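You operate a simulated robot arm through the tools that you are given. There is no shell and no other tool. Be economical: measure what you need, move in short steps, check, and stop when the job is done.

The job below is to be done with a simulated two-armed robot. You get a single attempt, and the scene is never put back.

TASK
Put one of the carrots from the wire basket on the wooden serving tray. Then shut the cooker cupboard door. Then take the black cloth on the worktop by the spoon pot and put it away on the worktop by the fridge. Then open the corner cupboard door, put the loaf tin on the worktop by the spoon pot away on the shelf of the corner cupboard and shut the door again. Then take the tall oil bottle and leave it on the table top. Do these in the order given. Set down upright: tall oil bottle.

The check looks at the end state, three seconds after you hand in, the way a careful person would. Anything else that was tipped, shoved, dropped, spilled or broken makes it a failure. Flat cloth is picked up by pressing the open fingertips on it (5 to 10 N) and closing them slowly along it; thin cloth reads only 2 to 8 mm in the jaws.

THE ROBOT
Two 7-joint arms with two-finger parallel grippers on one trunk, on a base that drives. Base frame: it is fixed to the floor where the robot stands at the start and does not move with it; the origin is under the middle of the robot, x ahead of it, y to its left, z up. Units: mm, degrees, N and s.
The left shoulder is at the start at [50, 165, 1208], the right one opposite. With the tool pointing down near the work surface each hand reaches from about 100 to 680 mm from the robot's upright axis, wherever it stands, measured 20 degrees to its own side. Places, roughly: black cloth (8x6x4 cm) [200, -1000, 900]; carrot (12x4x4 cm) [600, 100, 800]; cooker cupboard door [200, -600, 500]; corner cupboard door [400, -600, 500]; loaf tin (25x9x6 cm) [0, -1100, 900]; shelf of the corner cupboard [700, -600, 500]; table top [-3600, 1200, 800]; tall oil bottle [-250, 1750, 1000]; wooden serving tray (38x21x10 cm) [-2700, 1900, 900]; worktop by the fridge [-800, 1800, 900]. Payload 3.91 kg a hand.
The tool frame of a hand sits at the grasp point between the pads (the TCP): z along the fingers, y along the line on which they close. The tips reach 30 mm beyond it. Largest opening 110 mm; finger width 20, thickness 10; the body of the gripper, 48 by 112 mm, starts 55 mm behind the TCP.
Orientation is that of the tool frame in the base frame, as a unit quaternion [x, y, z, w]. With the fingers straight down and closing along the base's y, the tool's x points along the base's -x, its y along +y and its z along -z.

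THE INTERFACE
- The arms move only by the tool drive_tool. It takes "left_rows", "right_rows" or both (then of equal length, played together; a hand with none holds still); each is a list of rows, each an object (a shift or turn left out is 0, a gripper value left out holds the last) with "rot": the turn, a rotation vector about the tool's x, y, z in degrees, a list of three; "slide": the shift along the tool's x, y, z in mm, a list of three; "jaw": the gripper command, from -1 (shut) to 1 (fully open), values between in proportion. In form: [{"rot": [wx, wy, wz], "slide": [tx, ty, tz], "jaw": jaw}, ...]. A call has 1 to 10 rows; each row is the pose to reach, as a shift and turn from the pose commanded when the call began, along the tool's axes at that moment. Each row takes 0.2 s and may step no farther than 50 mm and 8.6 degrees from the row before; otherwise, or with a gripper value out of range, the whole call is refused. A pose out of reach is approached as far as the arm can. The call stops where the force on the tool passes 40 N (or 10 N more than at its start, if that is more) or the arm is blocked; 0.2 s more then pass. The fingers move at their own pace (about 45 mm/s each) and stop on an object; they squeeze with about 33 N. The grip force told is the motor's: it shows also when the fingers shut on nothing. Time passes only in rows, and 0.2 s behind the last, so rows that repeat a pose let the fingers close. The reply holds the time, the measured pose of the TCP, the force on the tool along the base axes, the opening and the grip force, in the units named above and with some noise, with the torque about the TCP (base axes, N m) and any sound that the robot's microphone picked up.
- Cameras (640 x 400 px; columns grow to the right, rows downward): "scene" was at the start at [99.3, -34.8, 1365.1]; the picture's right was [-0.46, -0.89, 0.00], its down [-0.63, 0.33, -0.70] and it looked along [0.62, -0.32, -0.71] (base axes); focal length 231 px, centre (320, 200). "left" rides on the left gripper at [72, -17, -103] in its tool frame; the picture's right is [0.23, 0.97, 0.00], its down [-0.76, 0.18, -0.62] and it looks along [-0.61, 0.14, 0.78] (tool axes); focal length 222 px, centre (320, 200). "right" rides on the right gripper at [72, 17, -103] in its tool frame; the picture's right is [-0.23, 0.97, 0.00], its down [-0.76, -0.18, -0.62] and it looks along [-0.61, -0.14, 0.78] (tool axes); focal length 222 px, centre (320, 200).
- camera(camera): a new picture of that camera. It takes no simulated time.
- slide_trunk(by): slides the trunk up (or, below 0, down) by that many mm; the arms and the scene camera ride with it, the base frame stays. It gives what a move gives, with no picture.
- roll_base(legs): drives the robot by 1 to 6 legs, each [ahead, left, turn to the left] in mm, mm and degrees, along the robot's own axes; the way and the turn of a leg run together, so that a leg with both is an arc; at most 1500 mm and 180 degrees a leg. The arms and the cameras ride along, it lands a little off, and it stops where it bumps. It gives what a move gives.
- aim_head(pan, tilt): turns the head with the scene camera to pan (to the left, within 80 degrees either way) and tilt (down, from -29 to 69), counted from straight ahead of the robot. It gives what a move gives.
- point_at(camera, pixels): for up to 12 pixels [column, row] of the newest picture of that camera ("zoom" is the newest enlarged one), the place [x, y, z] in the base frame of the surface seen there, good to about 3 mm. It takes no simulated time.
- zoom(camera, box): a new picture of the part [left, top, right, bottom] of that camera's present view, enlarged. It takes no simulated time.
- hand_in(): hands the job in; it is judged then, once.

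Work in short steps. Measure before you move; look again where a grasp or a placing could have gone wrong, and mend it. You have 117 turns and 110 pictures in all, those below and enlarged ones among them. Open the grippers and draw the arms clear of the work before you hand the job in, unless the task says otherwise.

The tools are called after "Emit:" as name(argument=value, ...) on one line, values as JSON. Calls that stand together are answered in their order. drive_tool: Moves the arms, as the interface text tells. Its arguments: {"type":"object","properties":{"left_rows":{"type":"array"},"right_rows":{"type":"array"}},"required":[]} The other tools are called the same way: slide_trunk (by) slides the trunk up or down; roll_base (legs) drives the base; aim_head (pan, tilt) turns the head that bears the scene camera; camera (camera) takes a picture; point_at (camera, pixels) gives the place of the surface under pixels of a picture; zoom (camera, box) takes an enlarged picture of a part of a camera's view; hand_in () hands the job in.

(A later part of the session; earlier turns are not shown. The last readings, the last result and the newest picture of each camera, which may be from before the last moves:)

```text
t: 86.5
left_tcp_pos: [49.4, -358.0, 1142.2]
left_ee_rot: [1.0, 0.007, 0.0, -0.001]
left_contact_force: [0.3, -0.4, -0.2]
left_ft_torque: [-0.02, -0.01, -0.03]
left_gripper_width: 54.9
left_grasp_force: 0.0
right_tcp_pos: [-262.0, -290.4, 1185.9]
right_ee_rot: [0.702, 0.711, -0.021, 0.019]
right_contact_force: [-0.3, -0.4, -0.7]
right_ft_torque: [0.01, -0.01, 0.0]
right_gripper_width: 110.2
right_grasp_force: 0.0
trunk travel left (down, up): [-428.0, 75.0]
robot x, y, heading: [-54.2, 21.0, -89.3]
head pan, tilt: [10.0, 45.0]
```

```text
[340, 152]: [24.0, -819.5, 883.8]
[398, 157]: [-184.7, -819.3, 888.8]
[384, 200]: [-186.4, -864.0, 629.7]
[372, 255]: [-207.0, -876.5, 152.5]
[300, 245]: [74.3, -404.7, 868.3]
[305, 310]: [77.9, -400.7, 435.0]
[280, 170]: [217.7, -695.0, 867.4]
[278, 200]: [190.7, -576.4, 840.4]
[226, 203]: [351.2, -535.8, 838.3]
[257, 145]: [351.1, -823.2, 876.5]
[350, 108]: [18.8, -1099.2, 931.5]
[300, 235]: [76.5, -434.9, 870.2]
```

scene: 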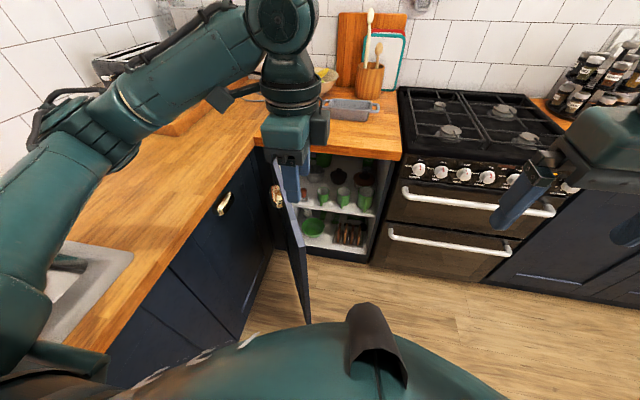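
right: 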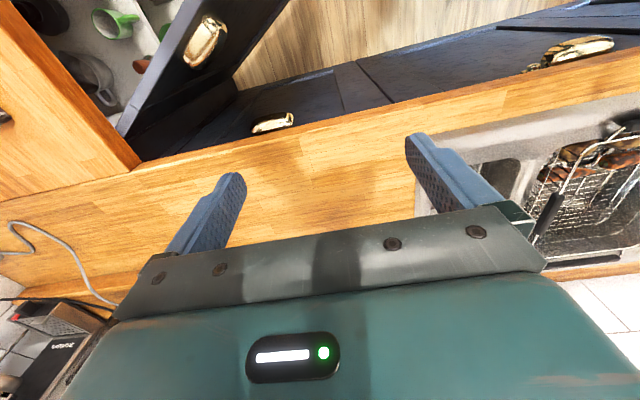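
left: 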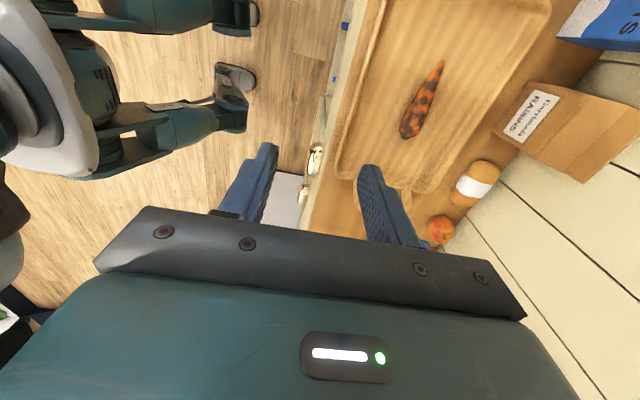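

Hinge is near [296,-855], worktop edge y=-820. With the left hand shut and tilted 56° forward, I position it outside the door face (about [170,-415,807]).

Emit:
drive_tool(left_rows=[{"slide": [20, 0, 0], "rot": [-8, 0, 0], "jaw": -1}, {"slide": [40, 0, 0], "rot": [-16, 0, 0]}, {"slide": [60, 0, 0], "rot": [-24, 0, 0]}, {"slide": [80, 0, 0], "rot": [-32, 0, 0]}, {"slide": [100, 10, 0], "rot": [-40, 0, 0]}, {"slide": [121, 25, 0], "rot": [-48, 0, 0]}, {"slide": [121, 40, 20], "rot": [-56, 0, 0]}, {"slide": [121, 50, 60], "rot": [-56, 0, 0]}, {"slide": [121, 57, 105], "rot": [-56, 0, 0]}, {"slide": [121, 57, 150], "rot": [-56, 0, 0]}])

Emit:
drive_tool(left_rows=[{"slide": [0, -37, 25]}, {"slide": [0, -75, 50]}, {"slide": [0, -112, 75]}, {"slide": [0, -145, 98]}])

Emit:
camera(camera="scene")

```text
t: 88.7
left_tcp_pos: [167.9, -416.3, 994.6]
left_ee_rot: [0.883, 0.006, 0.003, 0.47]
left_contact_force: [0.4, 0.4, 0.8]
left_ft_torque: [0.0, -0.02, -0.01]
left_gripper_width: 0.2
left_grasp_force: 33.3
left hand out of reach, approached as far as the arm can: row 6, 7
right_tcp_pos: [-262.9, -288.9, 1186.2]
right_ee_rot: [0.702, 0.711, -0.021, 0.019]
right_contact_force: [0.6, 0.6, 0.4]
right_ft_torque: [0.02, 0.01, -0.03]
right_gripper_width: 110.1
right_grasp_force: 0.0
trunk travel left (down, up): [-428.0, 75.0]
robot x, y, heading: [-52.7, 18.8, -89.2]
head pan, tilt: [10.0, 45.0]
```

```text
t: 89.7
left_tcp_pos: [168.3, -416.2, 819.9]
left_ee_rot: [0.883, 0.006, 0.004, 0.47]
left_contact_force: [-0.2, 0.4, -0.4]
left_ft_torque: [0.03, 0.0, 0.01]
left_gripper_width: 0.0
left_grasp_force: 33.0
right_tcp_pos: [-262.2, -290.1, 1186.0]
right_ee_rot: [0.703, 0.71, -0.021, 0.019]
right_contact_force: [0.0, -0.5, -1.1]
right_ft_torque: [0.0, 0.0, -0.01]
right_gripper_width: 110.0
right_grasp_force: 0.0
trunk travel left (down, up): [-428.0, 75.0]
robot x, y, heading: [-54.4, 17.8, -89.1]
head pan, tilt: [10.0, 45.0]
```

```text
84 pictures are left
```

scene: 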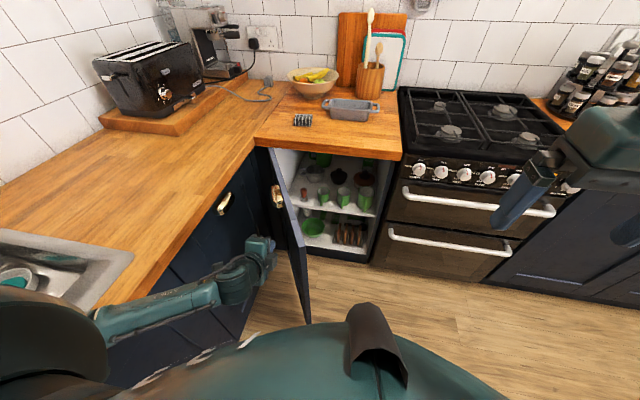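

The hand is in place outside the door; the cloth shows at (303,119). I push along the door's arc to about 30° open.

Emit:
drive_tool(left_rows=[{"slide": [-22, 5, 8]}, {"slide": [-43, 11, 16]}, {"slide": [-75, 20, 29]}, {"slide": [-103, 29, 42]}, {"slide": [-133, 40, 60]}, {"slide": [-162, 54, 80]}, {"slide": [-188, 68, 101]}, {"slide": [-213, 84, 125]}, {"slide": [-234, 102, 151]}])

Emit:
camera(camera="scene")

```text
t: 91.7
left_tcp_pos: [-64.6, -599.0, 817.6]
left_ee_rot: [0.883, 0.005, 0.003, 0.468]
left_contact_force: [0.4, 0.5, -0.5]
left_ft_torque: [-0.02, -0.01, 0.0]
left_gripper_width: 0.0
left_grasp_force: 32.9
right_tcp_pos: [-263.9, -289.4, 1184.5]
right_ee_rot: [0.703, 0.71, -0.021, 0.02]
right_contact_force: [0.0, -0.6, 0.9]
right_ft_torque: [-0.02, -0.03, -0.01]
right_gripper_width: 110.0
right_grasp_force: 0.1
trunk travel left (down, up): [-428.0, 75.0]
robot x, y, heading: [-51.7, 20.5, -89.1]
head pan, tilt: [10.0, 45.0]
```

```text
83 pictures are left
```

scene: 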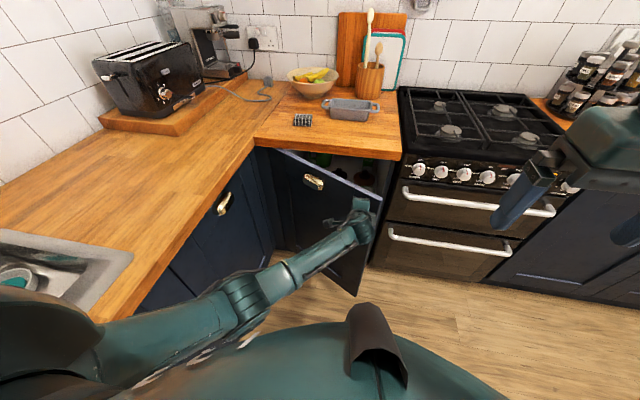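

The door follows. I drive ahead 195 mm so the hand pushes it nearly shut.

Emit:
roll_base(legs=[[195, 0, 0]])

Emit:
drive_tool(left_rows=[{"slide": [0, 4, 6]}, {"slide": [0, 8, 12]}, {"slide": [0, 12, 18]}, {"slide": [0, 15, 23]}])

Emit:
camera(camera="scene")

```text
t: 93.2
left_tcp_pos: [-57.6, -794.6, 816.7]
left_ee_rot: [0.883, 0.006, 0.005, 0.468]
left_contact_force: [0.4, -0.3, 0.5]
left_ft_torque: [0.0, -0.04, 0.0]
left_gripper_width: 0.0
left_grasp_force: 32.6
right_tcp_pos: [-259.7, -484.6, 1185.0]
right_ee_rot: [0.702, 0.711, -0.02, 0.019]
right_contact_force: [-0.2, -0.2, -0.3]
right_ft_torque: [0.04, 0.0, 0.0]
right_gripper_width: 110.2
right_grasp_force: 0.0
trunk travel left (down, up): [-428.0, 75.0]
robot x, y, heading: [-51.1, -172.3, -89.2]
head pan, tilt: [10.0, 45.0]
```

```text
t: 94.2
left_tcp_pos: [-58.5, -812.7, 818.1]
left_ee_rot: [0.884, 0.007, 0.003, 0.467]
left_contact_force: [7.1, 25.3, 13.6]
left_ft_torque: [-0.2, -0.01, 0.05]
left_gripper_width: 0.0
left_grasp_force: 32.9
right_tcp_pos: [-257.5, -479.2, 1186.6]
right_ee_rot: [0.702, 0.711, -0.023, 0.021]
right_contact_force: [0.1, 0.0, -0.3]
right_ft_torque: [0.0, 0.02, 0.0]
right_gripper_width: 110.0
right_grasp_force: 0.1
trunk travel left (down, up): [-428.0, 75.0]
robot x, y, heading: [-50.4, -170.9, -89.3]
head pan, tilt: [10.0, 45.0]
stopped in row 4 (left hand): the force on the tool passed its limit (the readings are from after the stop); the commanded pose is now the measured one
```

```text
82 pictures are left
```

scene: 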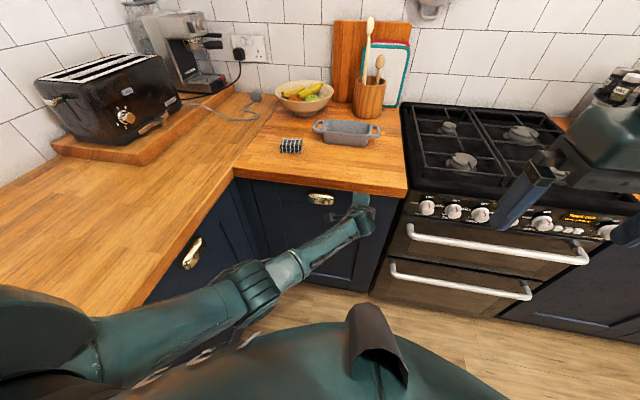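

The door reads shut with 25 N resistance. I back off, raise the left hand upright, and check the door and the cloth.

Emit:
roll_base(legs=[[-180, 0, 0]])

Emit:
drive_tool(left_rows=[{"slide": [0, 40, -27]}, {"slide": [0, 80, -54]}, {"slide": [0, 120, -81]}, {"slide": [0, 160, -108]}, {"slide": [0, 200, -135]}, {"slide": [20, 240, -162]}, {"slide": [40, 260, -190]}])

Emit:
drive_tool(left_rows=[{"rot": [8, 0, 0]}, {"rot": [16, 0, 0]}, {"rot": [24, 0, 0]}, {"rot": [32, 0, 0]}, {"rot": [40, 0, 0]}, {"rot": [48, 0, 0]}, {"rot": [55.8, 0, 0]}])

Emit:
camera(camera="scene")

```text
t: 95.8
left_tcp_pos: [-60.3, -630.5, 814.7]
left_ee_rot: [0.885, 0.007, 0.004, 0.466]
left_contact_force: [0.3, 0.4, 0.3]
left_ft_torque: [0.0, 0.0, 0.03]
left_gripper_width: 0.0
left_grasp_force: 33.1
right_tcp_pos: [-262.0, -299.9, 1186.5]
right_ee_rot: [0.702, 0.711, -0.021, 0.02]
right_contact_force: [-0.3, 0.6, 0.0]
right_ft_torque: [-0.04, -0.01, 0.0]
right_gripper_width: 110.2
right_grasp_force: 0.0
trunk travel left (down, up): [-428.0, 75.0]
robot x, y, heading: [-51.0, 9.7, -89.1]
head pan, tilt: [10.0, 45.0]
```

```text
refused: row 6 steps farther than a row can; nothing moved
```

```text
t: 97.4
left_tcp_pos: [-48.7, -566.6, 830.5]
left_ee_rot: [0.999, 0.008, -0.002, 0.041]
left_contact_force: [1.0, 0.0, -0.4]
left_ft_torque: [-0.05, 0.04, -0.06]
left_gripper_width: 0.2
left_grasp_force: 33.0
left hand out of reach, approached as far as the arm can: row 5, 6, 7
right_tcp_pos: [-262.2, -299.3, 1185.1]
right_ee_rot: [0.702, 0.711, -0.021, 0.019]
right_contact_force: [0.1, -0.5, 0.0]
right_ft_torque: [-0.01, -0.01, 0.02]
right_gripper_width: 110.1
right_grasp_force: 0.1
trunk travel left (down, up): [-428.0, 75.0]
robot x, y, heading: [-52.0, 8.1, -89.1]
head pan, tilt: [10.0, 45.0]
```

```text
81 pictures are left
```

scene: 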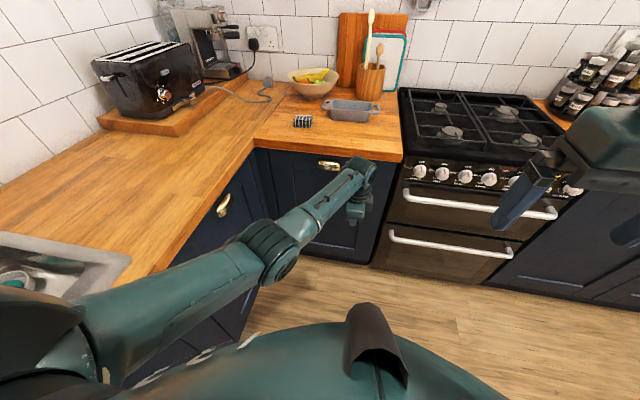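

The door is flush shut. I raise and retract the left hand, and zoom in on the cloth and tin.

Emit:
drive_tool(left_rows="[{\"slide\": [10, -30, -30]}, {\"slide\": [25, -60, -60]}, {\"slide\": [40, -90, -90]}, {\"slide\": [55, -115, -125]}, {\"slide\": [70, -140, -160]}, {\"slide\": [85, -165, -195]}, {\"slide\": [100, -190, -230]}, {\"slide\": [110, -210, -270]}, {\"slide\": [120, -230, -310]}], \"right_rows\": [{}, {}, {}, {}, {}, {}, {}, {}, {}]}")

Emit:
zoom(camera="scene", box=[250, 50, 410, 180])

Emit:
point_at(camera="scene", pixels=[[303, 120], [295, 126], [310, 126], [296, 116], [312, 116], [324, 103], [378, 105], [350, 115], [350, 103], [372, 120], [330, 118], [370, 95]])

```text
refused: the rows could not be read
```

```text
3.08 times, centred on (330, 115) of scene
```

zoom: 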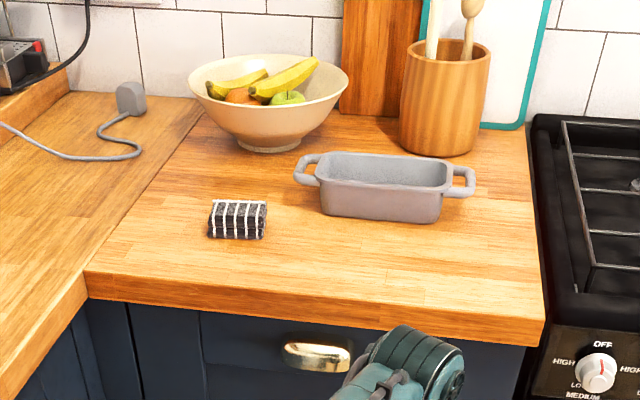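

```text
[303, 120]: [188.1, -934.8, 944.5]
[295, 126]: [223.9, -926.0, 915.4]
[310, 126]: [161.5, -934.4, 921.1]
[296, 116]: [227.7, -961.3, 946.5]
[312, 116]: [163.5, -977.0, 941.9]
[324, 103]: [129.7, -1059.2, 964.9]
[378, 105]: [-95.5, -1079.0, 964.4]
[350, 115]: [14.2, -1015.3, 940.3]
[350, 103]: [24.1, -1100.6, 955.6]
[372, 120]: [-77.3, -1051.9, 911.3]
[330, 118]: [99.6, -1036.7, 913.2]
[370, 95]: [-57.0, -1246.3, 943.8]
```

The cloth is a folded block: x 157–232, y −985…−928, top z≈946 on the worktop at 912. I retract the left hand up first.

Emit:
drive_tool(left_rows=[{"slide": [10, -25, -25]}, {"slide": [25, -50, -60]}, {"slide": [40, -75, -95]}, {"slide": [55, -100, -130]}, {"slide": [70, -125, -165]}, {"slide": [85, -150, -200]}, {"slide": [100, -175, -235]}, {"slide": [110, -200, -272]}, {"slide": [120, -225, -310]}])

```text
t: 99.4
left_tcp_pos: [67.0, -316.4, 1120.4]
left_ee_rot: [0.999, 0.008, 0.0, 0.041]
left_contact_force: [0.3, -0.4, -0.5]
left_ft_torque: [-0.03, -0.02, 0.03]
left_gripper_width: 0.3
left_grasp_force: 32.9
right_tcp_pos: [-262.0, -299.1, 1186.6]
right_ee_rot: [0.701, 0.712, -0.021, 0.02]
right_contact_force: [-0.5, -0.3, -0.1]
right_ft_torque: [0.01, -0.02, 0.01]
right_gripper_width: 109.5
right_grasp_force: 0.1
trunk travel left (down, up): [-428.0, 75.0]
robot x, y, heading: [-53.3, 9.3, -89.0]
head pan, tilt: [10.0, 45.0]
```

I straighten the 4.7° residual tilt, open the jaws, and drive ahead to the worktop.

Emit:
drive_tool(left_rows=[{"rot": [4.7, 0, 0], "jaw": 0.6}, {"rot": [4.7, 0, 0]}, {"rot": [4.7, 0, 0]}])

Emit:
roll_base(legs=[[0, 45, 0], [435, 0, 0]])

Emit:
camera(camera="scene")

Emit:
camera(camera="left")

```text
t: 100.2
left_tcp_pos: [67.8, -316.1, 1121.8]
left_ee_rot: [1.0, 0.01, 0.0, 0.0]
left_contact_force: [-0.5, -0.1, 0.5]
left_ft_torque: [-0.03, -0.02, -0.03]
left_gripper_width: 68.8
left_grasp_force: 0.1
right_tcp_pos: [-262.2, -299.1, 1185.7]
right_ee_rot: [0.701, 0.712, -0.022, 0.019]
right_contact_force: [-0.2, 0.1, 0.2]
right_ft_torque: [-0.02, -0.02, 0.06]
right_gripper_width: 110.4
right_grasp_force: 0.1
trunk travel left (down, up): [-428.0, 75.0]
robot x, y, heading: [-49.8, 10.8, -89.0]
head pan, tilt: [10.0, 45.0]
```

```text
t: 103.3
left_tcp_pos: [122.0, -751.5, 1121.1]
left_ee_rot: [1.0, 0.01, -0.002, 0.0]
left_contact_force: [-0.1, -0.4, 0.8]
left_ft_torque: [0.04, 0.01, 0.0]
left_gripper_width: 87.9
left_grasp_force: 0.1
right_tcp_pos: [-209.0, -737.4, 1186.8]
right_ee_rot: [0.7, 0.713, -0.02, 0.019]
right_contact_force: [0.0, 0.2, -0.1]
right_ft_torque: [0.0, -0.01, -0.01]
right_gripper_width: 110.3
right_grasp_force: 0.0
trunk travel left (down, up): [-428.0, 75.0]
robot x, y, heading: [1.0, -426.5, -88.8]
head pan, tilt: [10.0, 45.0]
```

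```text
79 pictures are left
```

scene: 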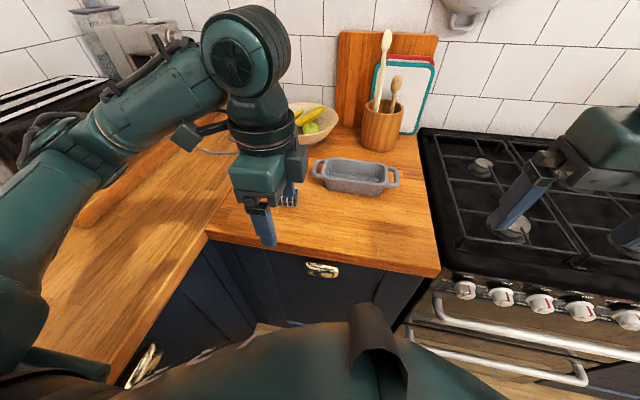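

```text
78 pictures are left
```

left: 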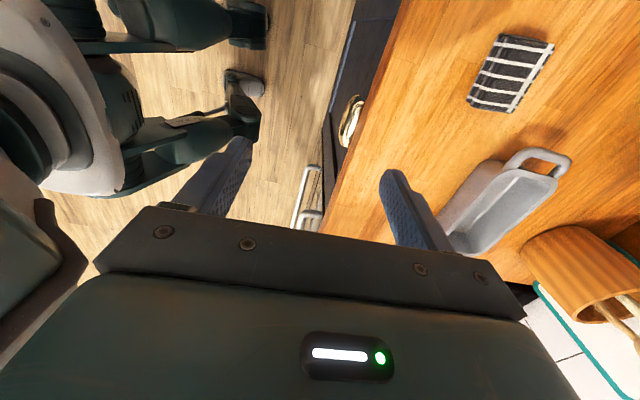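

The cloth corners show at (498,35), (553,45), (513,112), (467,103) in the left view. I measure.

Emit:
point_at(camera="left", pixels=[[500, 38], [549, 46], [511, 107], [470, 101], [510, 72], [520, 160], [560, 165], [440, 80]])

```text
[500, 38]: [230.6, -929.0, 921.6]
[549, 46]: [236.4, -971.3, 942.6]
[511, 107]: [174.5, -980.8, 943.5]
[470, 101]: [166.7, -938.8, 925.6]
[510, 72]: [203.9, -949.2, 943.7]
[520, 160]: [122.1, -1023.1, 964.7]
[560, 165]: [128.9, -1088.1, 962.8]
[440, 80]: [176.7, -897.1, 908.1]
```

Cloth centre ≈[200,-957], yawed 8.7°, top 943, worktop ≈909. I move over it, align yaw and descend to TCP z≈943, then close.

Emit:
drive_tool(left_rows=[{"slide": [15, 40, 0], "rot": [0, 0, -3]}, {"slide": [30, 80, 0], "rot": [0, 0, -7.5]}, {"slide": [45, 125, 0], "rot": [0, 0, -7.5]}, {"slide": [60, 170, 0], "rot": [0, 0, -7.5]}, {"slide": [74, 206, 20], "rot": [0, 0, -7.5]}, {"slide": [74, 206, 65], "rot": [0, 0, -7.5]}, {"slide": [74, 206, 110], "rot": [0, 0, -7.5]}, {"slide": [74, 206, 145], "rot": [0, 0, -7.5]}, {"slide": [74, 206, 165], "rot": [0, 0, -7.5]}, {"slide": [74, 206, 178], "rot": [0, 0, -7.5]}])

Emit:
camera(camera="left")

Emit:
drive_tool(left_rows=[{"jaw": 0.2}, {"jaw": 0.0}, {"jaw": -0.3}, {"jaw": -1}, {}, {}, {}, {}])

Emit:
drive_tool(left_rows=[{"slide": [0, 0, -8]}, {"slide": [0, 0, -18]}, {"slide": [0, 0, -30]}, {"slide": [0, 0, -45]}])

Emit:
camera(camera="left")

```text
t: 105.5
left_tcp_pos: [200.7, -956.5, 942.1]
left_ee_rot: [0.997, 0.076, -0.001, 0.0]
left_contact_force: [-0.2, 0.0, 0.1]
left_ft_torque: [-0.01, -0.01, -0.02]
left_gripper_width: 88.5
left_grasp_force: 0.1
right_tcp_pos: [-208.9, -735.8, 1186.5]
right_ee_rot: [0.701, 0.713, -0.022, 0.02]
right_contact_force: [0.4, 0.0, -0.3]
right_ft_torque: [0.03, 0.02, -0.02]
right_gripper_width: 109.8
right_grasp_force: 0.2
trunk travel left (down, up): [-428.0, 75.0]
robot x, y, heading: [-0.4, -429.2, -88.5]
head pan, tilt: [10.0, 45.0]
```

```text
77 pictures are left
```

left: 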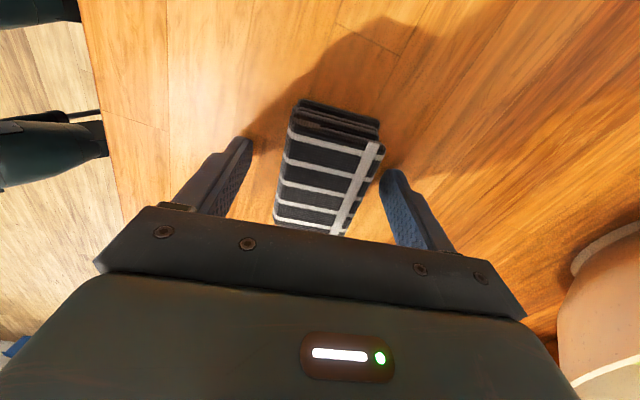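

```text
t: 107.3
left_tcp_pos: [199.7, -957.8, 942.2]
left_ee_rot: [0.997, 0.076, 0.0, 0.0]
left_contact_force: [-0.7, 0.1, -0.5]
left_ft_torque: [0.01, -0.03, -0.01]
left_gripper_width: 53.2
left_grasp_force: 33.2
right_tcp_pos: [-208.4, -735.7, 1185.7]
right_ee_rot: [0.701, 0.713, -0.021, 0.02]
right_contact_force: [0.6, 0.0, -0.1]
right_ft_torque: [-0.02, 0.04, 0.03]
right_gripper_width: 110.0
right_grasp_force: 0.1
trunk travel left (down, up): [-428.0, 75.0]
robot x, y, heading: [1.5, -424.9, -88.7]
head pan, tilt: [10.0, 45.0]
```

```text
t: 108.3
left_tcp_pos: [199.5, -955.1, 987.6]
left_ee_rot: [0.997, 0.076, -0.002, 0.0]
left_contact_force: [0.7, -0.1, -1.1]
left_ft_torque: [0.01, -0.06, -0.02]
left_gripper_width: 53.3
left_grasp_force: 33.5
right_tcp_pos: [-208.5, -735.8, 1186.0]
right_ee_rot: [0.7, 0.713, -0.021, 0.02]
right_contact_force: [0.1, -0.4, 0.3]
right_ft_torque: [0.01, 0.0, -0.03]
right_gripper_width: 109.8
right_grasp_force: 0.2
trunk travel left (down, up): [-428.0, 75.0]
robot x, y, heading: [0.3, -424.1, -88.6]
head pan, tilt: [10.0, 45.0]
```

```text
76 pictures are left
```

left: 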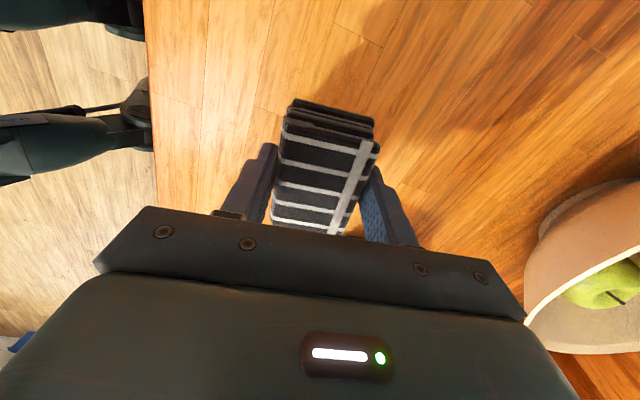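

The cloth is held (53 mm). I lift, retract, and drive to face the fridge-side worktop.

Emit:
drive_tool(left_rows=[{"slide": [0, 0, -45]}, {"slide": [0, 0, -90]}, {"slide": [0, -30, -120]}, {"slide": [0, -75, -140]}, {"slide": [0, -120, -150]}, {"slide": [0, -165, -150]}, {"slide": [0, -205, -150]}])

Emit:
roll_base(legs=[[-450, 0, 0], [0, -600, 0], [0, 0, 178.5], [300, 0, 0]])

Emit:
aim_head(pan=-8, tilt=30)

Emit:
camera(camera="scene")

```text
t: 109.9
left_tcp_pos: [167.3, -753.9, 1137.8]
left_ee_rot: [0.997, 0.077, -0.001, -0.001]
left_contact_force: [0.5, 0.7, -0.6]
left_ft_torque: [-0.01, 0.0, -0.04]
left_gripper_width: 53.1
left_grasp_force: 33.1
right_tcp_pos: [-208.7, -734.5, 1185.8]
right_ee_rot: [0.7, 0.713, -0.022, 0.02]
right_contact_force: [-0.7, 0.3, -0.1]
right_ft_torque: [0.03, 0.03, -0.01]
right_gripper_width: 110.0
right_grasp_force: 0.0
trunk travel left (down, up): [-428.0, 75.0]
robot x, y, heading: [1.8, -426.4, -89.0]
head pan, tilt: [10.0, 45.0]
```

```text
t: 124.5
left_tcp_pos: [-766.9, 631.4, 1138.2]
left_ee_rot: [-0.064, 0.998, 0.0, 0.001]
left_contact_force: [0.0, 0.0, -0.9]
left_ft_torque: [0.01, -0.02, 0.0]
left_gripper_width: 53.3
left_grasp_force: 33.2
right_tcp_pos: [-390.7, 602.1, 1184.1]
right_ee_rot: [-0.705, 0.709, 0.018, 0.021]
right_contact_force: [0.3, -0.9, -0.5]
right_ft_torque: [0.03, 0.01, -0.03]
right_gripper_width: 110.1
right_grasp_force: 0.0
trunk travel left (down, up): [-428.0, 75.0]
robot x, y, heading: [-604.5, 296.1, 89.9]
head pan, tilt: [10.0, 45.0]
```

```text
t: 125.3
left_tcp_pos: [-766.9, 630.6, 1138.1]
left_ee_rot: [-0.065, 0.998, -0.001, 0.001]
left_contact_force: [0.3, 0.6, 0.1]
left_ft_torque: [-0.02, -0.01, 0.0]
left_gripper_width: 53.2
left_grasp_force: 33.4
right_tcp_pos: [-390.7, 602.7, 1186.2]
right_ee_rot: [-0.705, 0.709, 0.018, 0.021]
right_contact_force: [-1.5, -0.2, 0.2]
right_ft_torque: [0.01, -0.03, -0.02]
right_gripper_width: 110.2
right_grasp_force: 0.0
trunk travel left (down, up): [-428.0, 75.0]
robot x, y, heading: [-605.5, 296.4, 89.8]
head pan, tilt: [-8.0, 30.0]
```

```text
75 pictures are left
```

scene: 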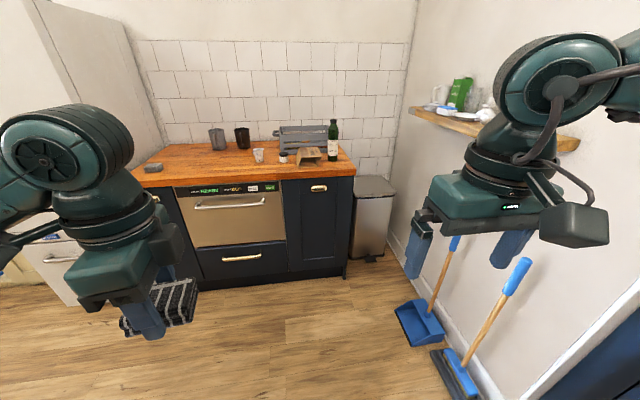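

The worktop is in view: front left around (190,170) looks clear, bottle at (333,140). I zoom and measure the free area, bottle and edge.

Emit:
zoom(camera="scene", box=[130, 100, 370, 240])

Emit:
point_at(camera="scene", pixels=[[153, 168], [200, 170], [220, 160], [180, 185], [240, 182], [340, 172], [333, 125], [332, 155], [217, 140], [243, 138], [258, 155], [310, 155]])

```text
2.67 times, centred on (250, 170) of scene
```

zoom: 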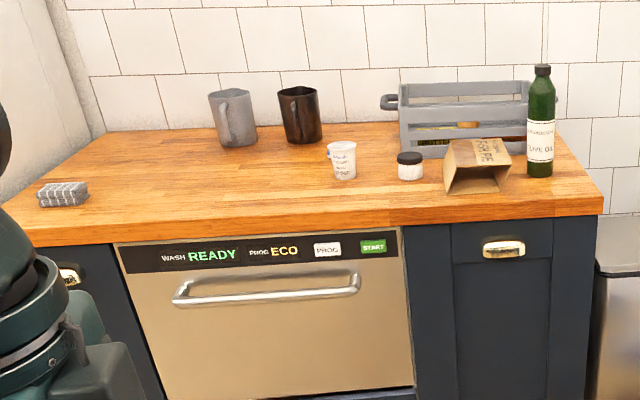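

```text
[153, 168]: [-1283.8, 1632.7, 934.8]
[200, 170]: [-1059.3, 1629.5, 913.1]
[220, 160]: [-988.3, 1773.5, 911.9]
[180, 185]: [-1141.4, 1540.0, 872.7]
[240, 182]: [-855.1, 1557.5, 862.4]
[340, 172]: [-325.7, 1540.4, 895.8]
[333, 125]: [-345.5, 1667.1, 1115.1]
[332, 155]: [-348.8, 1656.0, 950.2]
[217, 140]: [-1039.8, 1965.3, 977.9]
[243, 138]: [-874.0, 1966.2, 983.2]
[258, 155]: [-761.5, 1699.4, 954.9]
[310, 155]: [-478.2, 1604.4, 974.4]
```

Free space is around [-960,1730], z 912. I drive to about [-800,1180] facing the worktop.

Emit:
roll_base(legs=[[0, 195, 0], [880, 0, 0]])

Emit:
camera(camera="scene")

```text
t: 131.1
left_tcp_pos: [-957.5, 1509.9, 1137.1]
left_ee_rot: [-0.062, 0.998, 0.0, 0.001]
left_contact_force: [0.1, 0.4, -0.1]
left_ft_torque: [-0.02, 0.02, -0.03]
left_gripper_width: 53.1
left_grasp_force: 33.0
right_tcp_pos: [-582.7, 1479.9, 1185.3]
right_ee_rot: [-0.703, 0.711, 0.019, 0.021]
right_contact_force: [-0.1, -0.9, 0.5]
right_ft_torque: [-0.01, -0.01, 0.0]
right_gripper_width: 109.9
right_grasp_force: 0.0
trunk travel left (down, up): [-428.0, 75.0]
robot x, y, heading: [-798.9, 1176.6, 89.7]
head pan, tilt: [-8.0, 30.0]
```

```text
73 pictures are left
```

scene: 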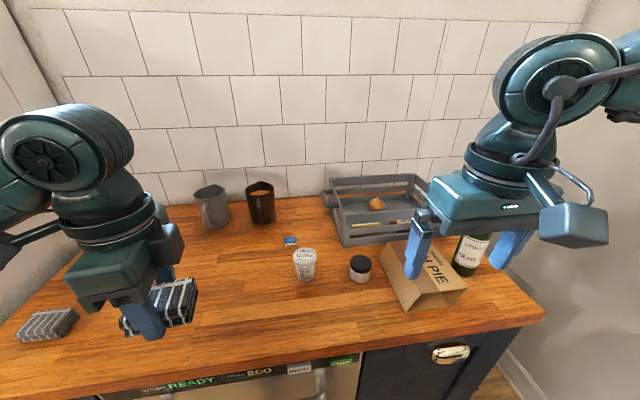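

The area ahead is clear. I move 200 mm forward and lower the cloth onto the worktop.

Emit:
drive_tool(left_rows=[{"slide": [-6, 45, 0]}, {"slide": [-12, 90, 0]}, {"slide": [-18, 135, 10]}, {"slide": [-24, 180, 20]}, {"slide": [-25, 198, 60]}, {"slide": [-25, 198, 105]}, {"slide": [-25, 198, 145]}, {"slide": [-25, 198, 170]}, {"slide": [-25, 198, 182]}, {"slide": [-25, 198, 188]}])

Emit:
drive_tool(left_rows=[{"slide": [0, 0, 1]}, {"slide": [0, 0, 2]}, {"slide": [0, 0, 3]}, {"slide": [0, 0, 4]}])

Emit:
camera(camera="left")

```text
t: 133.3
left_tcp_pos: [-958.3, 1710.0, 950.2]
left_ee_rot: [-0.062, 0.998, 0.0, 0.0]
left_contact_force: [-0.2, -0.5, -0.5]
left_ft_torque: [0.0, 0.03, -0.01]
left_gripper_width: 53.2
left_grasp_force: 32.2
right_tcp_pos: [-582.5, 1480.2, 1185.9]
right_ee_rot: [-0.703, 0.71, 0.019, 0.021]
right_contact_force: [0.6, 0.2, -0.6]
right_ft_torque: [-0.03, -0.03, -0.02]
right_gripper_width: 110.1
right_grasp_force: 0.0
trunk travel left (down, up): [-428.0, 75.0]
robot x, y, heading: [-800.9, 1173.6, 89.6]
head pan, tilt: [-8.0, 30.0]
```

```text
t: 134.3
left_tcp_pos: [-957.3, 1710.3, 945.9]
left_ee_rot: [-0.062, 0.998, 0.0, 0.001]
left_contact_force: [-0.3, -0.3, -1.1]
left_ft_torque: [0.0, 0.02, 0.0]
left_gripper_width: 53.3
left_grasp_force: 33.3
right_tcp_pos: [-581.9, 1479.4, 1186.0]
right_ee_rot: [-0.703, 0.711, 0.019, 0.021]
right_contact_force: [-0.5, 0.2, -0.7]
right_ft_torque: [-0.02, 0.02, -0.01]
right_gripper_width: 110.0
right_grasp_force: 0.1
trunk travel left (down, up): [-428.0, 75.0]
robot x, y, heading: [-800.4, 1179.0, 89.6]
head pan, tilt: [-8.0, 30.0]
```

```text
72 pictures are left
```

left: 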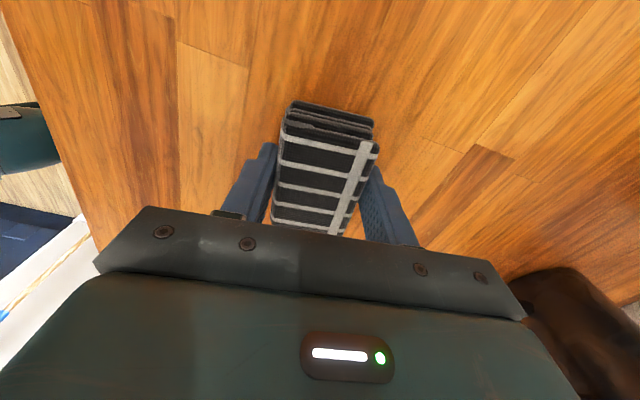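

I lower the last 2–3 mm, open, and lift away.

Emit:
drive_tool(left_rows=[{"slide": [0, 0, 1.5]}, {"slide": [0, 0, 3]}, {"jaw": -0.1, "slide": [0, 0, 3]}, {"jaw": 0.3, "slide": [0, 0, 3]}, {"jaw": 0.6, "slide": [0, 0, 3]}, {"jaw": 0.6, "slide": [0, 0, 3]}])

Emit:
drive_tool(left_rows=[{"slide": [0, 0, -30]}, {"slide": [0, 0, -75]}, {"slide": [0, 0, -120]}, {"slide": [0, 0, -165]}, {"slide": [0, -40, -190]}, {"slide": [10, -85, -195]}, {"slide": [18, -130, -195]}, {"slide": [25, -175, -195]}, {"slide": [25, -205, -195]}])

Emit:
camera(camera="left")

```text
t: 135.7
left_tcp_pos: [-957.0, 1708.9, 942.5]
left_ee_rot: [-0.062, 0.998, 0.0, 0.001]
left_contact_force: [0.2, 0.4, -0.7]
left_ft_torque: [0.01, 0.05, 0.02]
left_gripper_width: 88.1
left_grasp_force: 0.1
right_tcp_pos: [-581.3, 1479.5, 1185.5]
right_ee_rot: [-0.703, 0.711, 0.019, 0.021]
right_contact_force: [-0.1, 0.2, 0.1]
right_ft_torque: [-0.02, 0.03, -0.02]
right_gripper_width: 110.1
right_grasp_force: 0.1
trunk travel left (down, up): [-428.0, 75.0]
robot x, y, heading: [-800.7, 1176.3, 89.7]
head pan, tilt: [-8.0, 30.0]
```

```text
t: 137.7
left_tcp_pos: [-954.6, 1499.9, 1137.9]
left_ee_rot: [-0.063, 0.998, 0.0, 0.001]
left_contact_force: [-0.7, 0.2, 0.0]
left_ft_torque: [-0.02, 0.03, 0.01]
left_gripper_width: 87.7
left_grasp_force: 0.0
right_tcp_pos: [-581.8, 1479.3, 1184.8]
right_ee_rot: [-0.703, 0.71, 0.019, 0.021]
right_contact_force: [0.6, 0.2, -0.3]
right_ft_torque: [0.0, -0.01, -0.02]
right_gripper_width: 110.1
right_grasp_force: 0.0
trunk travel left (down, up): [-428.0, 75.0]
robot x, y, heading: [-799.5, 1176.2, 89.4]
head pan, tilt: [-8.0, 30.0]
```

```text
71 pictures are left
```

left: 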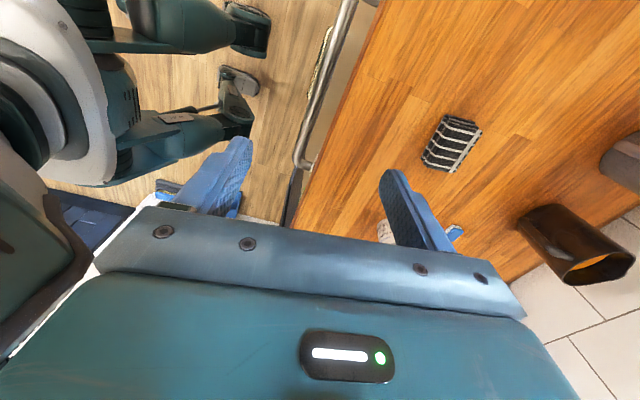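

The cloth is set down. Next the corner cupboard: I drive back to about [-250,-350] facing +x and look at its door handle.

Emit:
roll_base(legs=[[-1150, 0, 0], [0, 0, -89.5], [550, 0, 0], [0, -380, 0]])

Emit:
aim_head(pan=-15, tilt=45)

Emit:
camera(camera="scene")

```text
t: 152.2
left_tcp_pos: [90.6, -185.9, 1138.6]
left_ee_rot: [0.647, 0.763, -0.001, 0.0]
left_contact_force: [-0.2, -0.3, 0.1]
left_ft_torque: [0.0, 0.0, 0.0]
left_gripper_width: 88.1
left_grasp_force: 0.0
right_tcp_pos: [85.0, -558.5, 1185.6]
right_ee_rot: [-0.015, 0.999, -0.001, 0.028]
right_contact_force: [0.4, -0.6, -0.3]
right_ft_torque: [-0.04, 0.05, -0.01]
right_gripper_width: 110.2
right_grasp_force: 0.1
trunk travel left (down, up): [-428.0, 75.0]
robot x, y, heading: [-226.3, -356.3, 2.1]
head pan, tilt: [-8.0, 30.0]
```

```text
t: 153.0
left_tcp_pos: [89.4, -185.7, 1138.5]
left_ee_rot: [0.647, 0.762, -0.001, 0.0]
left_contact_force: [-0.8, -0.7, 0.6]
left_ft_torque: [-0.02, 0.02, -0.02]
left_gripper_width: 87.7
left_grasp_force: 0.0
right_tcp_pos: [84.3, -559.8, 1186.1]
right_ee_rot: [-0.016, 0.999, -0.001, 0.028]
right_contact_force: [0.7, 0.0, -0.8]
right_ft_torque: [-0.01, -0.01, -0.01]
right_gripper_width: 109.8
right_grasp_force: 0.0
trunk travel left (down, up): [-428.0, 75.0]
robot x, y, heading: [-228.1, -351.7, 2.0]
head pan, tilt: [-15.0, 45.0]
```

```text
70 pictures are left
```

scene: 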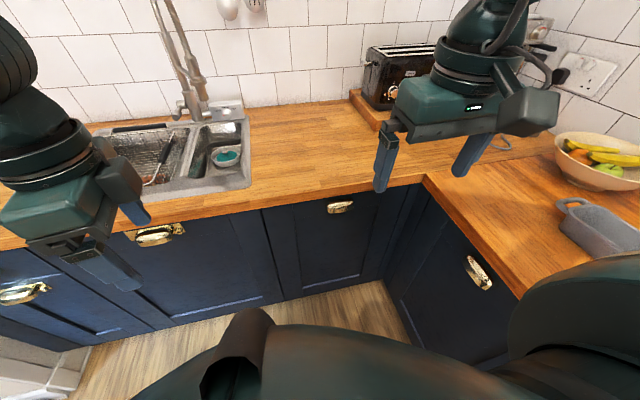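

The corner cupboard door spans (262,215)–(380,280) with its handle at (340,207). I zoom on it and measure.

Emit:
zoom(camera="scene", box=[250, 170, 440, 310])

Emit:
point_at(camera="scene", pixels=[[340, 207], [328, 206], [352, 203], [266, 230], [285, 300], [380, 270], [372, 205], [320, 240], [385, 190], [415, 200], [405, 200], [340, 196]])

```text
2.86 times, centred on (345, 240) of scene
```

zoom: 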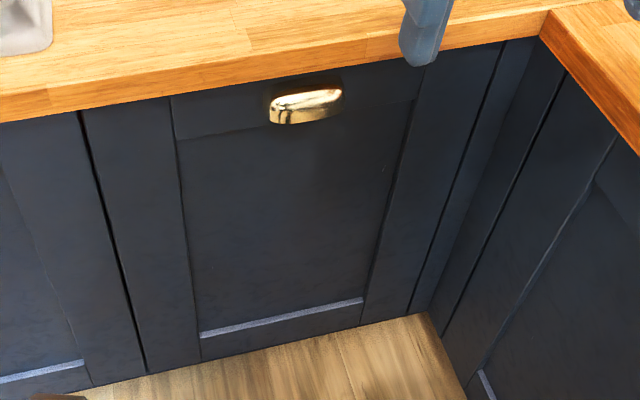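

```text
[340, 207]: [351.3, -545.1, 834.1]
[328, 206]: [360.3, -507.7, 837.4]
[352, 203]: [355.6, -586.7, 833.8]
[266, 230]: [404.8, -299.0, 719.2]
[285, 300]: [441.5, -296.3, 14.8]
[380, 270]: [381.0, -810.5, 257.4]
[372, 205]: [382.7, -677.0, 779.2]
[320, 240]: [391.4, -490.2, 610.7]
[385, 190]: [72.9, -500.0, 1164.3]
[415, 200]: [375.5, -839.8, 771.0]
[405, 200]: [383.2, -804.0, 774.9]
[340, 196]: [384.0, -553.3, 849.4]
```

The door spans y≈−300…−790, face x≈384; the handle is a brass pull, y −505…−588, z≈835, protruding to x≈350 under the worktop edge. I lower the trunk 250 mm and bring the right hand to point horizontally at it.

Emit:
slide_trunk(by=-250)

Emit:
drive_tool(right_rows=[{"rot": [0, -8, 0], "slide": [-10, 0, 5]}, {"rot": [0, -16, 0], "slide": [-20, 0, 15]}, {"rot": [0, -24, 0], "slide": [-30, 0, 25]}, {"rot": [0, -32, 0], "slide": [-40, 3, 35]}, {"rot": [0, -40, 0], "slide": [-50, 5, 45]}, {"rot": [0, -48, 0], "slide": [-65, 7, 55]}, {"rot": [0, -56, 0], "slide": [-80, 9, 65]}, {"rot": [0, -64, 0], "slide": [-95, 11, 75]}, {"rot": [0, -72, 0], "slide": [-110, 13, 85]}, {"rot": [0, -80, 0], "slide": [-125, 13, 95]}])

Emit:
drive_tool(right_rows=[{"rot": [0, -6.8, 0], "jaw": 1}, {"rot": [0, -6.8, 0]}])

Emit:
camera(camera="right")

Emit:
camera(camera="scene")

```text
t: 155.6
left_tcp_pos: [90.3, -182.9, 889.2]
left_ee_rot: [0.647, 0.762, -0.001, 0.001]
left_contact_force: [-0.5, -0.8, -0.4]
left_ft_torque: [0.01, -0.02, -0.01]
left_gripper_width: 88.0
left_grasp_force: 0.0
right_tcp_pos: [83.8, -558.6, 935.8]
right_ee_rot: [-0.014, 0.999, -0.001, 0.029]
right_contact_force: [-0.2, 0.4, 0.2]
right_ft_torque: [0.02, -0.01, 0.03]
right_gripper_width: 110.1
right_grasp_force: 0.1
trunk travel left (down, up): [-178.0, 325.0]
robot x, y, heading: [-232.1, -355.2, 1.8]
head pan, tilt: [-15.0, 45.0]
```

```text
t: 157.8
left_tcp_pos: [90.5, -183.9, 888.1]
left_ee_rot: [0.646, 0.763, 0.0, 0.001]
left_contact_force: [-0.2, -0.3, -1.3]
left_ft_torque: [-0.02, 0.01, -0.01]
left_gripper_width: 88.2
left_grasp_force: 0.0
right_tcp_pos: [231.1, -528.9, 875.8]
right_ee_rot: [-0.011, 0.806, 0.005, 0.592]
right_contact_force: [0.6, -0.2, -0.4]
right_ft_torque: [0.0, 0.02, -0.02]
right_gripper_width: 110.1
right_grasp_force: 0.0
right hand out of reach, approached as far as the arm can: row 4, 5, 6, 7, 8, 9, 10
trunk travel left (down, up): [-178.0, 325.0]
robot x, y, heading: [-225.1, -355.4, 2.0]
head pan, tilt: [-15.0, 45.0]
```

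```text
t: 158.4
left_tcp_pos: [90.6, -186.0, 888.4]
left_ee_rot: [0.647, 0.762, 0.0, 0.001]
left_contact_force: [0.0, 0.0, -0.4]
left_ft_torque: [0.02, 0.0, 0.01]
left_gripper_width: 88.1
left_grasp_force: 0.0
right_tcp_pos: [230.9, -528.7, 876.3]
right_ee_rot: [-0.011, 0.807, 0.005, 0.591]
right_contact_force: [-0.5, 0.7, -0.9]
right_ft_torque: [0.0, 0.01, 0.02]
right_gripper_width: 110.1
right_grasp_force: 0.1
right hand out of reach, approached as far as the arm can: row 1, 2
trunk travel left (down, up): [-178.0, 325.0]
robot x, y, heading: [-228.2, -352.1, 2.0]
head pan, tilt: [-15.0, 45.0]
```

```text
68 pictures are left
```

right: 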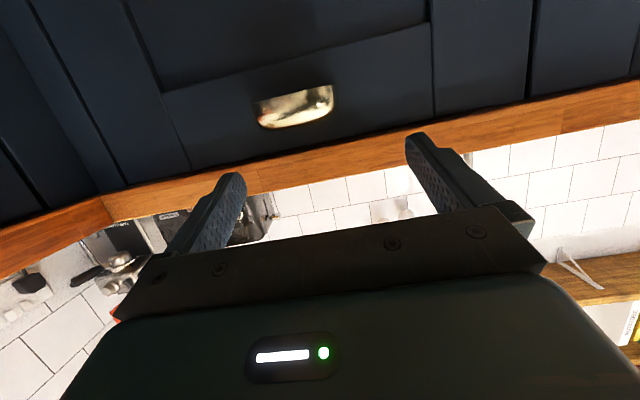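

```text
67 pictures are left
```

scene: 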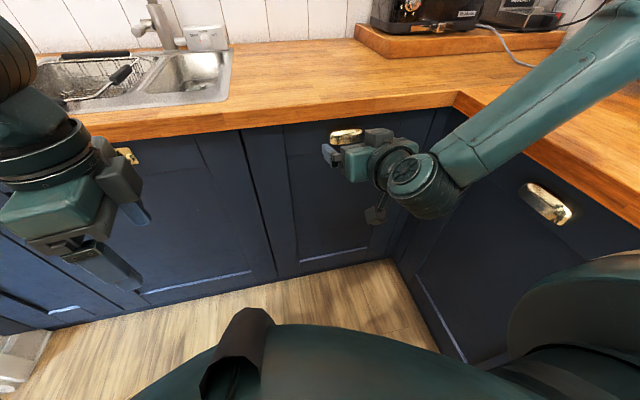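

The wrist stops about 17° below horizontal, which is still fine for pinching the handle ends. I measure the handle in the right view.

Emit:
zoom(camera="right", box=[230, 60, 370, 150])

Emit:
point_at(camera="right", pixels=[[260, 112], [332, 97], [297, 108], [265, 125], [300, 120], [332, 108], [290, 98], [160, 95], [430, 60], [440, 120]])

```text
4.44 times, centred on (300, 105) of right
```

zoom: 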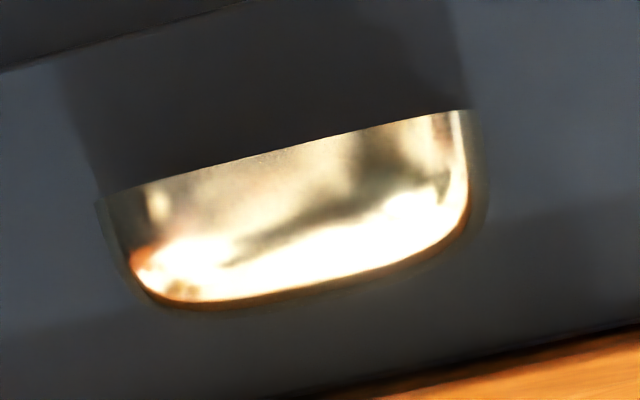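

```text
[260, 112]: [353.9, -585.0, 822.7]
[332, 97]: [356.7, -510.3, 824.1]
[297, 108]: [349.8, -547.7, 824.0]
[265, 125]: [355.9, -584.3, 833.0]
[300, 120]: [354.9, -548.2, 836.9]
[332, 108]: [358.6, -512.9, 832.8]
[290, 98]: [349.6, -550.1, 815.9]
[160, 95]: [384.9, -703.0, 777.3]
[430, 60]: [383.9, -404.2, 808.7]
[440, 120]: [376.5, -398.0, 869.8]
```

It is a bin pull: lip at z≈815, front x=350, ends y −588 and −508. I bring the open fingers around its ends.

Emit:
drive_tool(right_rows=[{"slide": [8, -22, 20]}, {"slide": [8, -22, 45]}, {"slide": [8, -22, 70]}, {"slide": [8, -22, 90]}])

Emit:
camera(camera="right")

```text
t: 159.4
left_tcp_pos: [90.8, -184.5, 886.8]
left_ee_rot: [0.647, 0.763, -0.001, 0.001]
left_contact_force: [0.6, -0.7, -0.3]
left_ft_torque: [0.02, -0.01, 0.01]
left_gripper_width: 87.9
left_grasp_force: 0.1
right_tcp_pos: [323.7, -539.9, 869.8]
right_ee_rot: [-0.01, 0.812, 0.003, 0.583]
right_contact_force: [0.0, -0.1, 0.1]
right_ft_torque: [-0.01, -0.02, -0.02]
right_gripper_width: 110.1
right_grasp_force: 0.0
right hand out of reach, approached as far as the arm can: row 1, 2, 3, 4
trunk travel left (down, up): [-178.0, 325.0]
robot x, y, heading: [-226.9, -351.8, 1.8]
head pan, tilt: [-15.0, 45.0]
```

```text
65 pictures are left
```

right: 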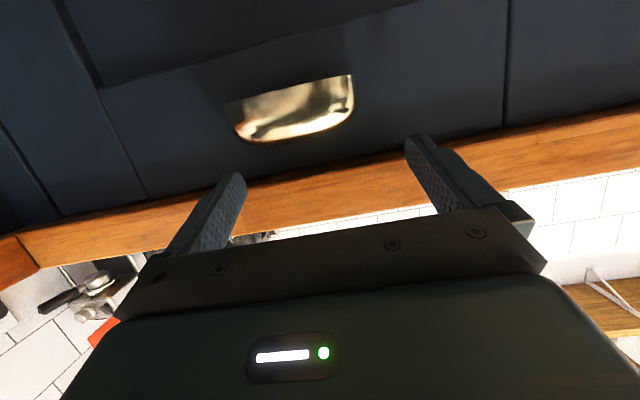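

The arm is at its limit, so I lower with the trunk by 42 mm instead, then advance.

Emit:
slide_trunk(by=-42)

Emit:
camera(camera="right")

```text
t: 160.2
left_tcp_pos: [90.4, -185.7, 846.2]
left_ee_rot: [0.647, 0.763, -0.001, 0.001]
left_contact_force: [-1.1, 1.0, 0.8]
left_ft_torque: [0.02, 0.0, -0.01]
left_gripper_width: 87.9
left_grasp_force: 0.2
right_tcp_pos: [322.2, -539.3, 827.6]
right_ee_rot: [-0.01, 0.812, 0.004, 0.583]
right_contact_force: [-0.2, 0.9, 0.8]
right_ft_torque: [-0.02, 0.01, -0.05]
right_gripper_width: 110.0
right_grasp_force: 0.0
trunk travel left (down, up): [-136.0, 367.0]
robot x, y, heading: [-228.1, -356.4, 1.7]
head pan, tilt: [-15.0, 45.0]
```

```text
64 pictures are left
```

right: 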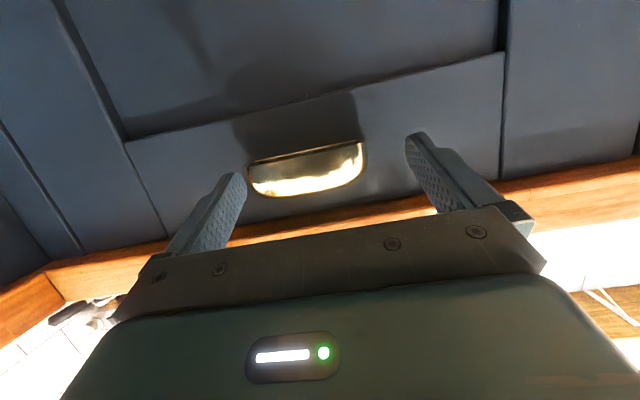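

The fingers straddle the handle; it needs about 8 mm to the right and 28 mm ahead. I use a small base move with the trunk up 6 mm, then close.

Emit:
slide_trunk(by=6)

Emit:
roll_base(legs=[[26, -9, 0]])

Emit:
camera(camera="right")

```text
t: 160.8
left_tcp_pos: [90.5, -185.3, 851.8]
left_ee_rot: [0.647, 0.762, -0.001, 0.001]
left_contact_force: [0.5, 0.7, -0.4]
left_ft_torque: [-0.01, -0.02, -0.01]
left_gripper_width: 87.8
left_grasp_force: 0.0
right_tcp_pos: [322.3, -538.4, 834.5]
right_ee_rot: [-0.01, 0.812, 0.003, 0.583]
right_contact_force: [-0.6, 0.1, -0.4]
right_ft_torque: [0.02, -0.03, -0.02]
right_gripper_width: 110.1
right_grasp_force: 0.1
trunk travel left (down, up): [-142.0, 361.0]
robot x, y, heading: [-228.0, -351.8, 2.2]
head pan, tilt: [-15.0, 45.0]
```

```text
t: 161.5
left_tcp_pos: [94.9, -188.5, 853.4]
left_ee_rot: [0.647, 0.762, 0.001, 0.001]
left_contact_force: [-0.8, 0.1, 0.2]
left_ft_torque: [-0.03, 0.01, -0.03]
left_gripper_width: 88.0
left_grasp_force: 0.0
right_tcp_pos: [323.5, -540.4, 833.2]
right_ee_rot: [-0.012, 0.813, 0.005, 0.582]
right_contact_force: [-14.8, -0.6, 5.3]
right_ft_torque: [-0.4, -0.2, -0.89]
right_gripper_width: 109.9
right_grasp_force: 0.0
trunk travel left (down, up): [-142.0, 361.0]
robot x, y, heading: [-220.9, -355.0, 1.5]
head pan, tilt: [-15.0, 45.0]
stopped in leg 1: the force on the tool passed its limit (the readings are from after the stop); the commanded pose is now the measured one
```

```text
63 pictures are left
```

right: 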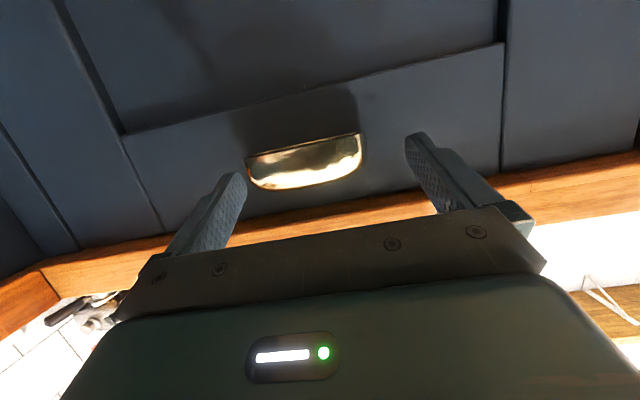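

The right finger touched the handle's end (torque says at y≈−60 from TCP). I back off 12 mm, shift 9 mm toward −y, and check.

Emit:
drive_tool(right_rows=[{"slide": [0, 0, -12]}, {"slide": [0, -5, -12]}, {"slide": [0, -9, -12]}])

Emit:
point_at(camera="right", pixels=[[247, 163], [360, 140], [236, 178], [412, 140]])

Emit:
zoom(camera="right", box=[200, 100, 460, 250])

```text
t: 162.3
left_tcp_pos: [98.0, -187.3, 851.5]
left_ee_rot: [0.648, 0.762, 0.0, 0.001]
left_contact_force: [-0.3, -0.7, 0.3]
left_ft_torque: [0.01, -0.04, -0.03]
left_gripper_width: 87.9
left_grasp_force: 0.1
right_tcp_pos: [314.7, -549.1, 836.4]
right_ee_rot: [-0.011, 0.814, 0.004, 0.58]
right_contact_force: [-0.7, 0.2, -0.2]
right_ft_torque: [0.0, -0.03, 0.02]
right_gripper_width: 109.9
right_grasp_force: 0.1
trunk travel left (down, up): [-142.0, 361.0]
robot x, y, heading: [-226.5, -356.9, 1.9]
head pan, tilt: [-15.0, 45.0]
```

```text
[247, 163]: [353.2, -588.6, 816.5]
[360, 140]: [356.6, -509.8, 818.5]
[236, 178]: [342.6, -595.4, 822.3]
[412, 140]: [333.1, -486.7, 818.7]
```

```text
2.46 times, centred on (330, 175) of right
```

zoom: 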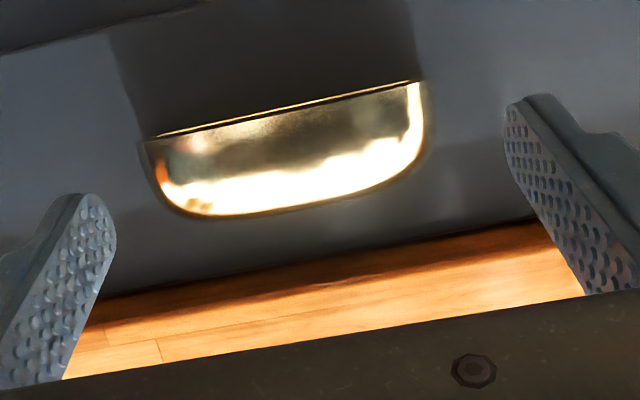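

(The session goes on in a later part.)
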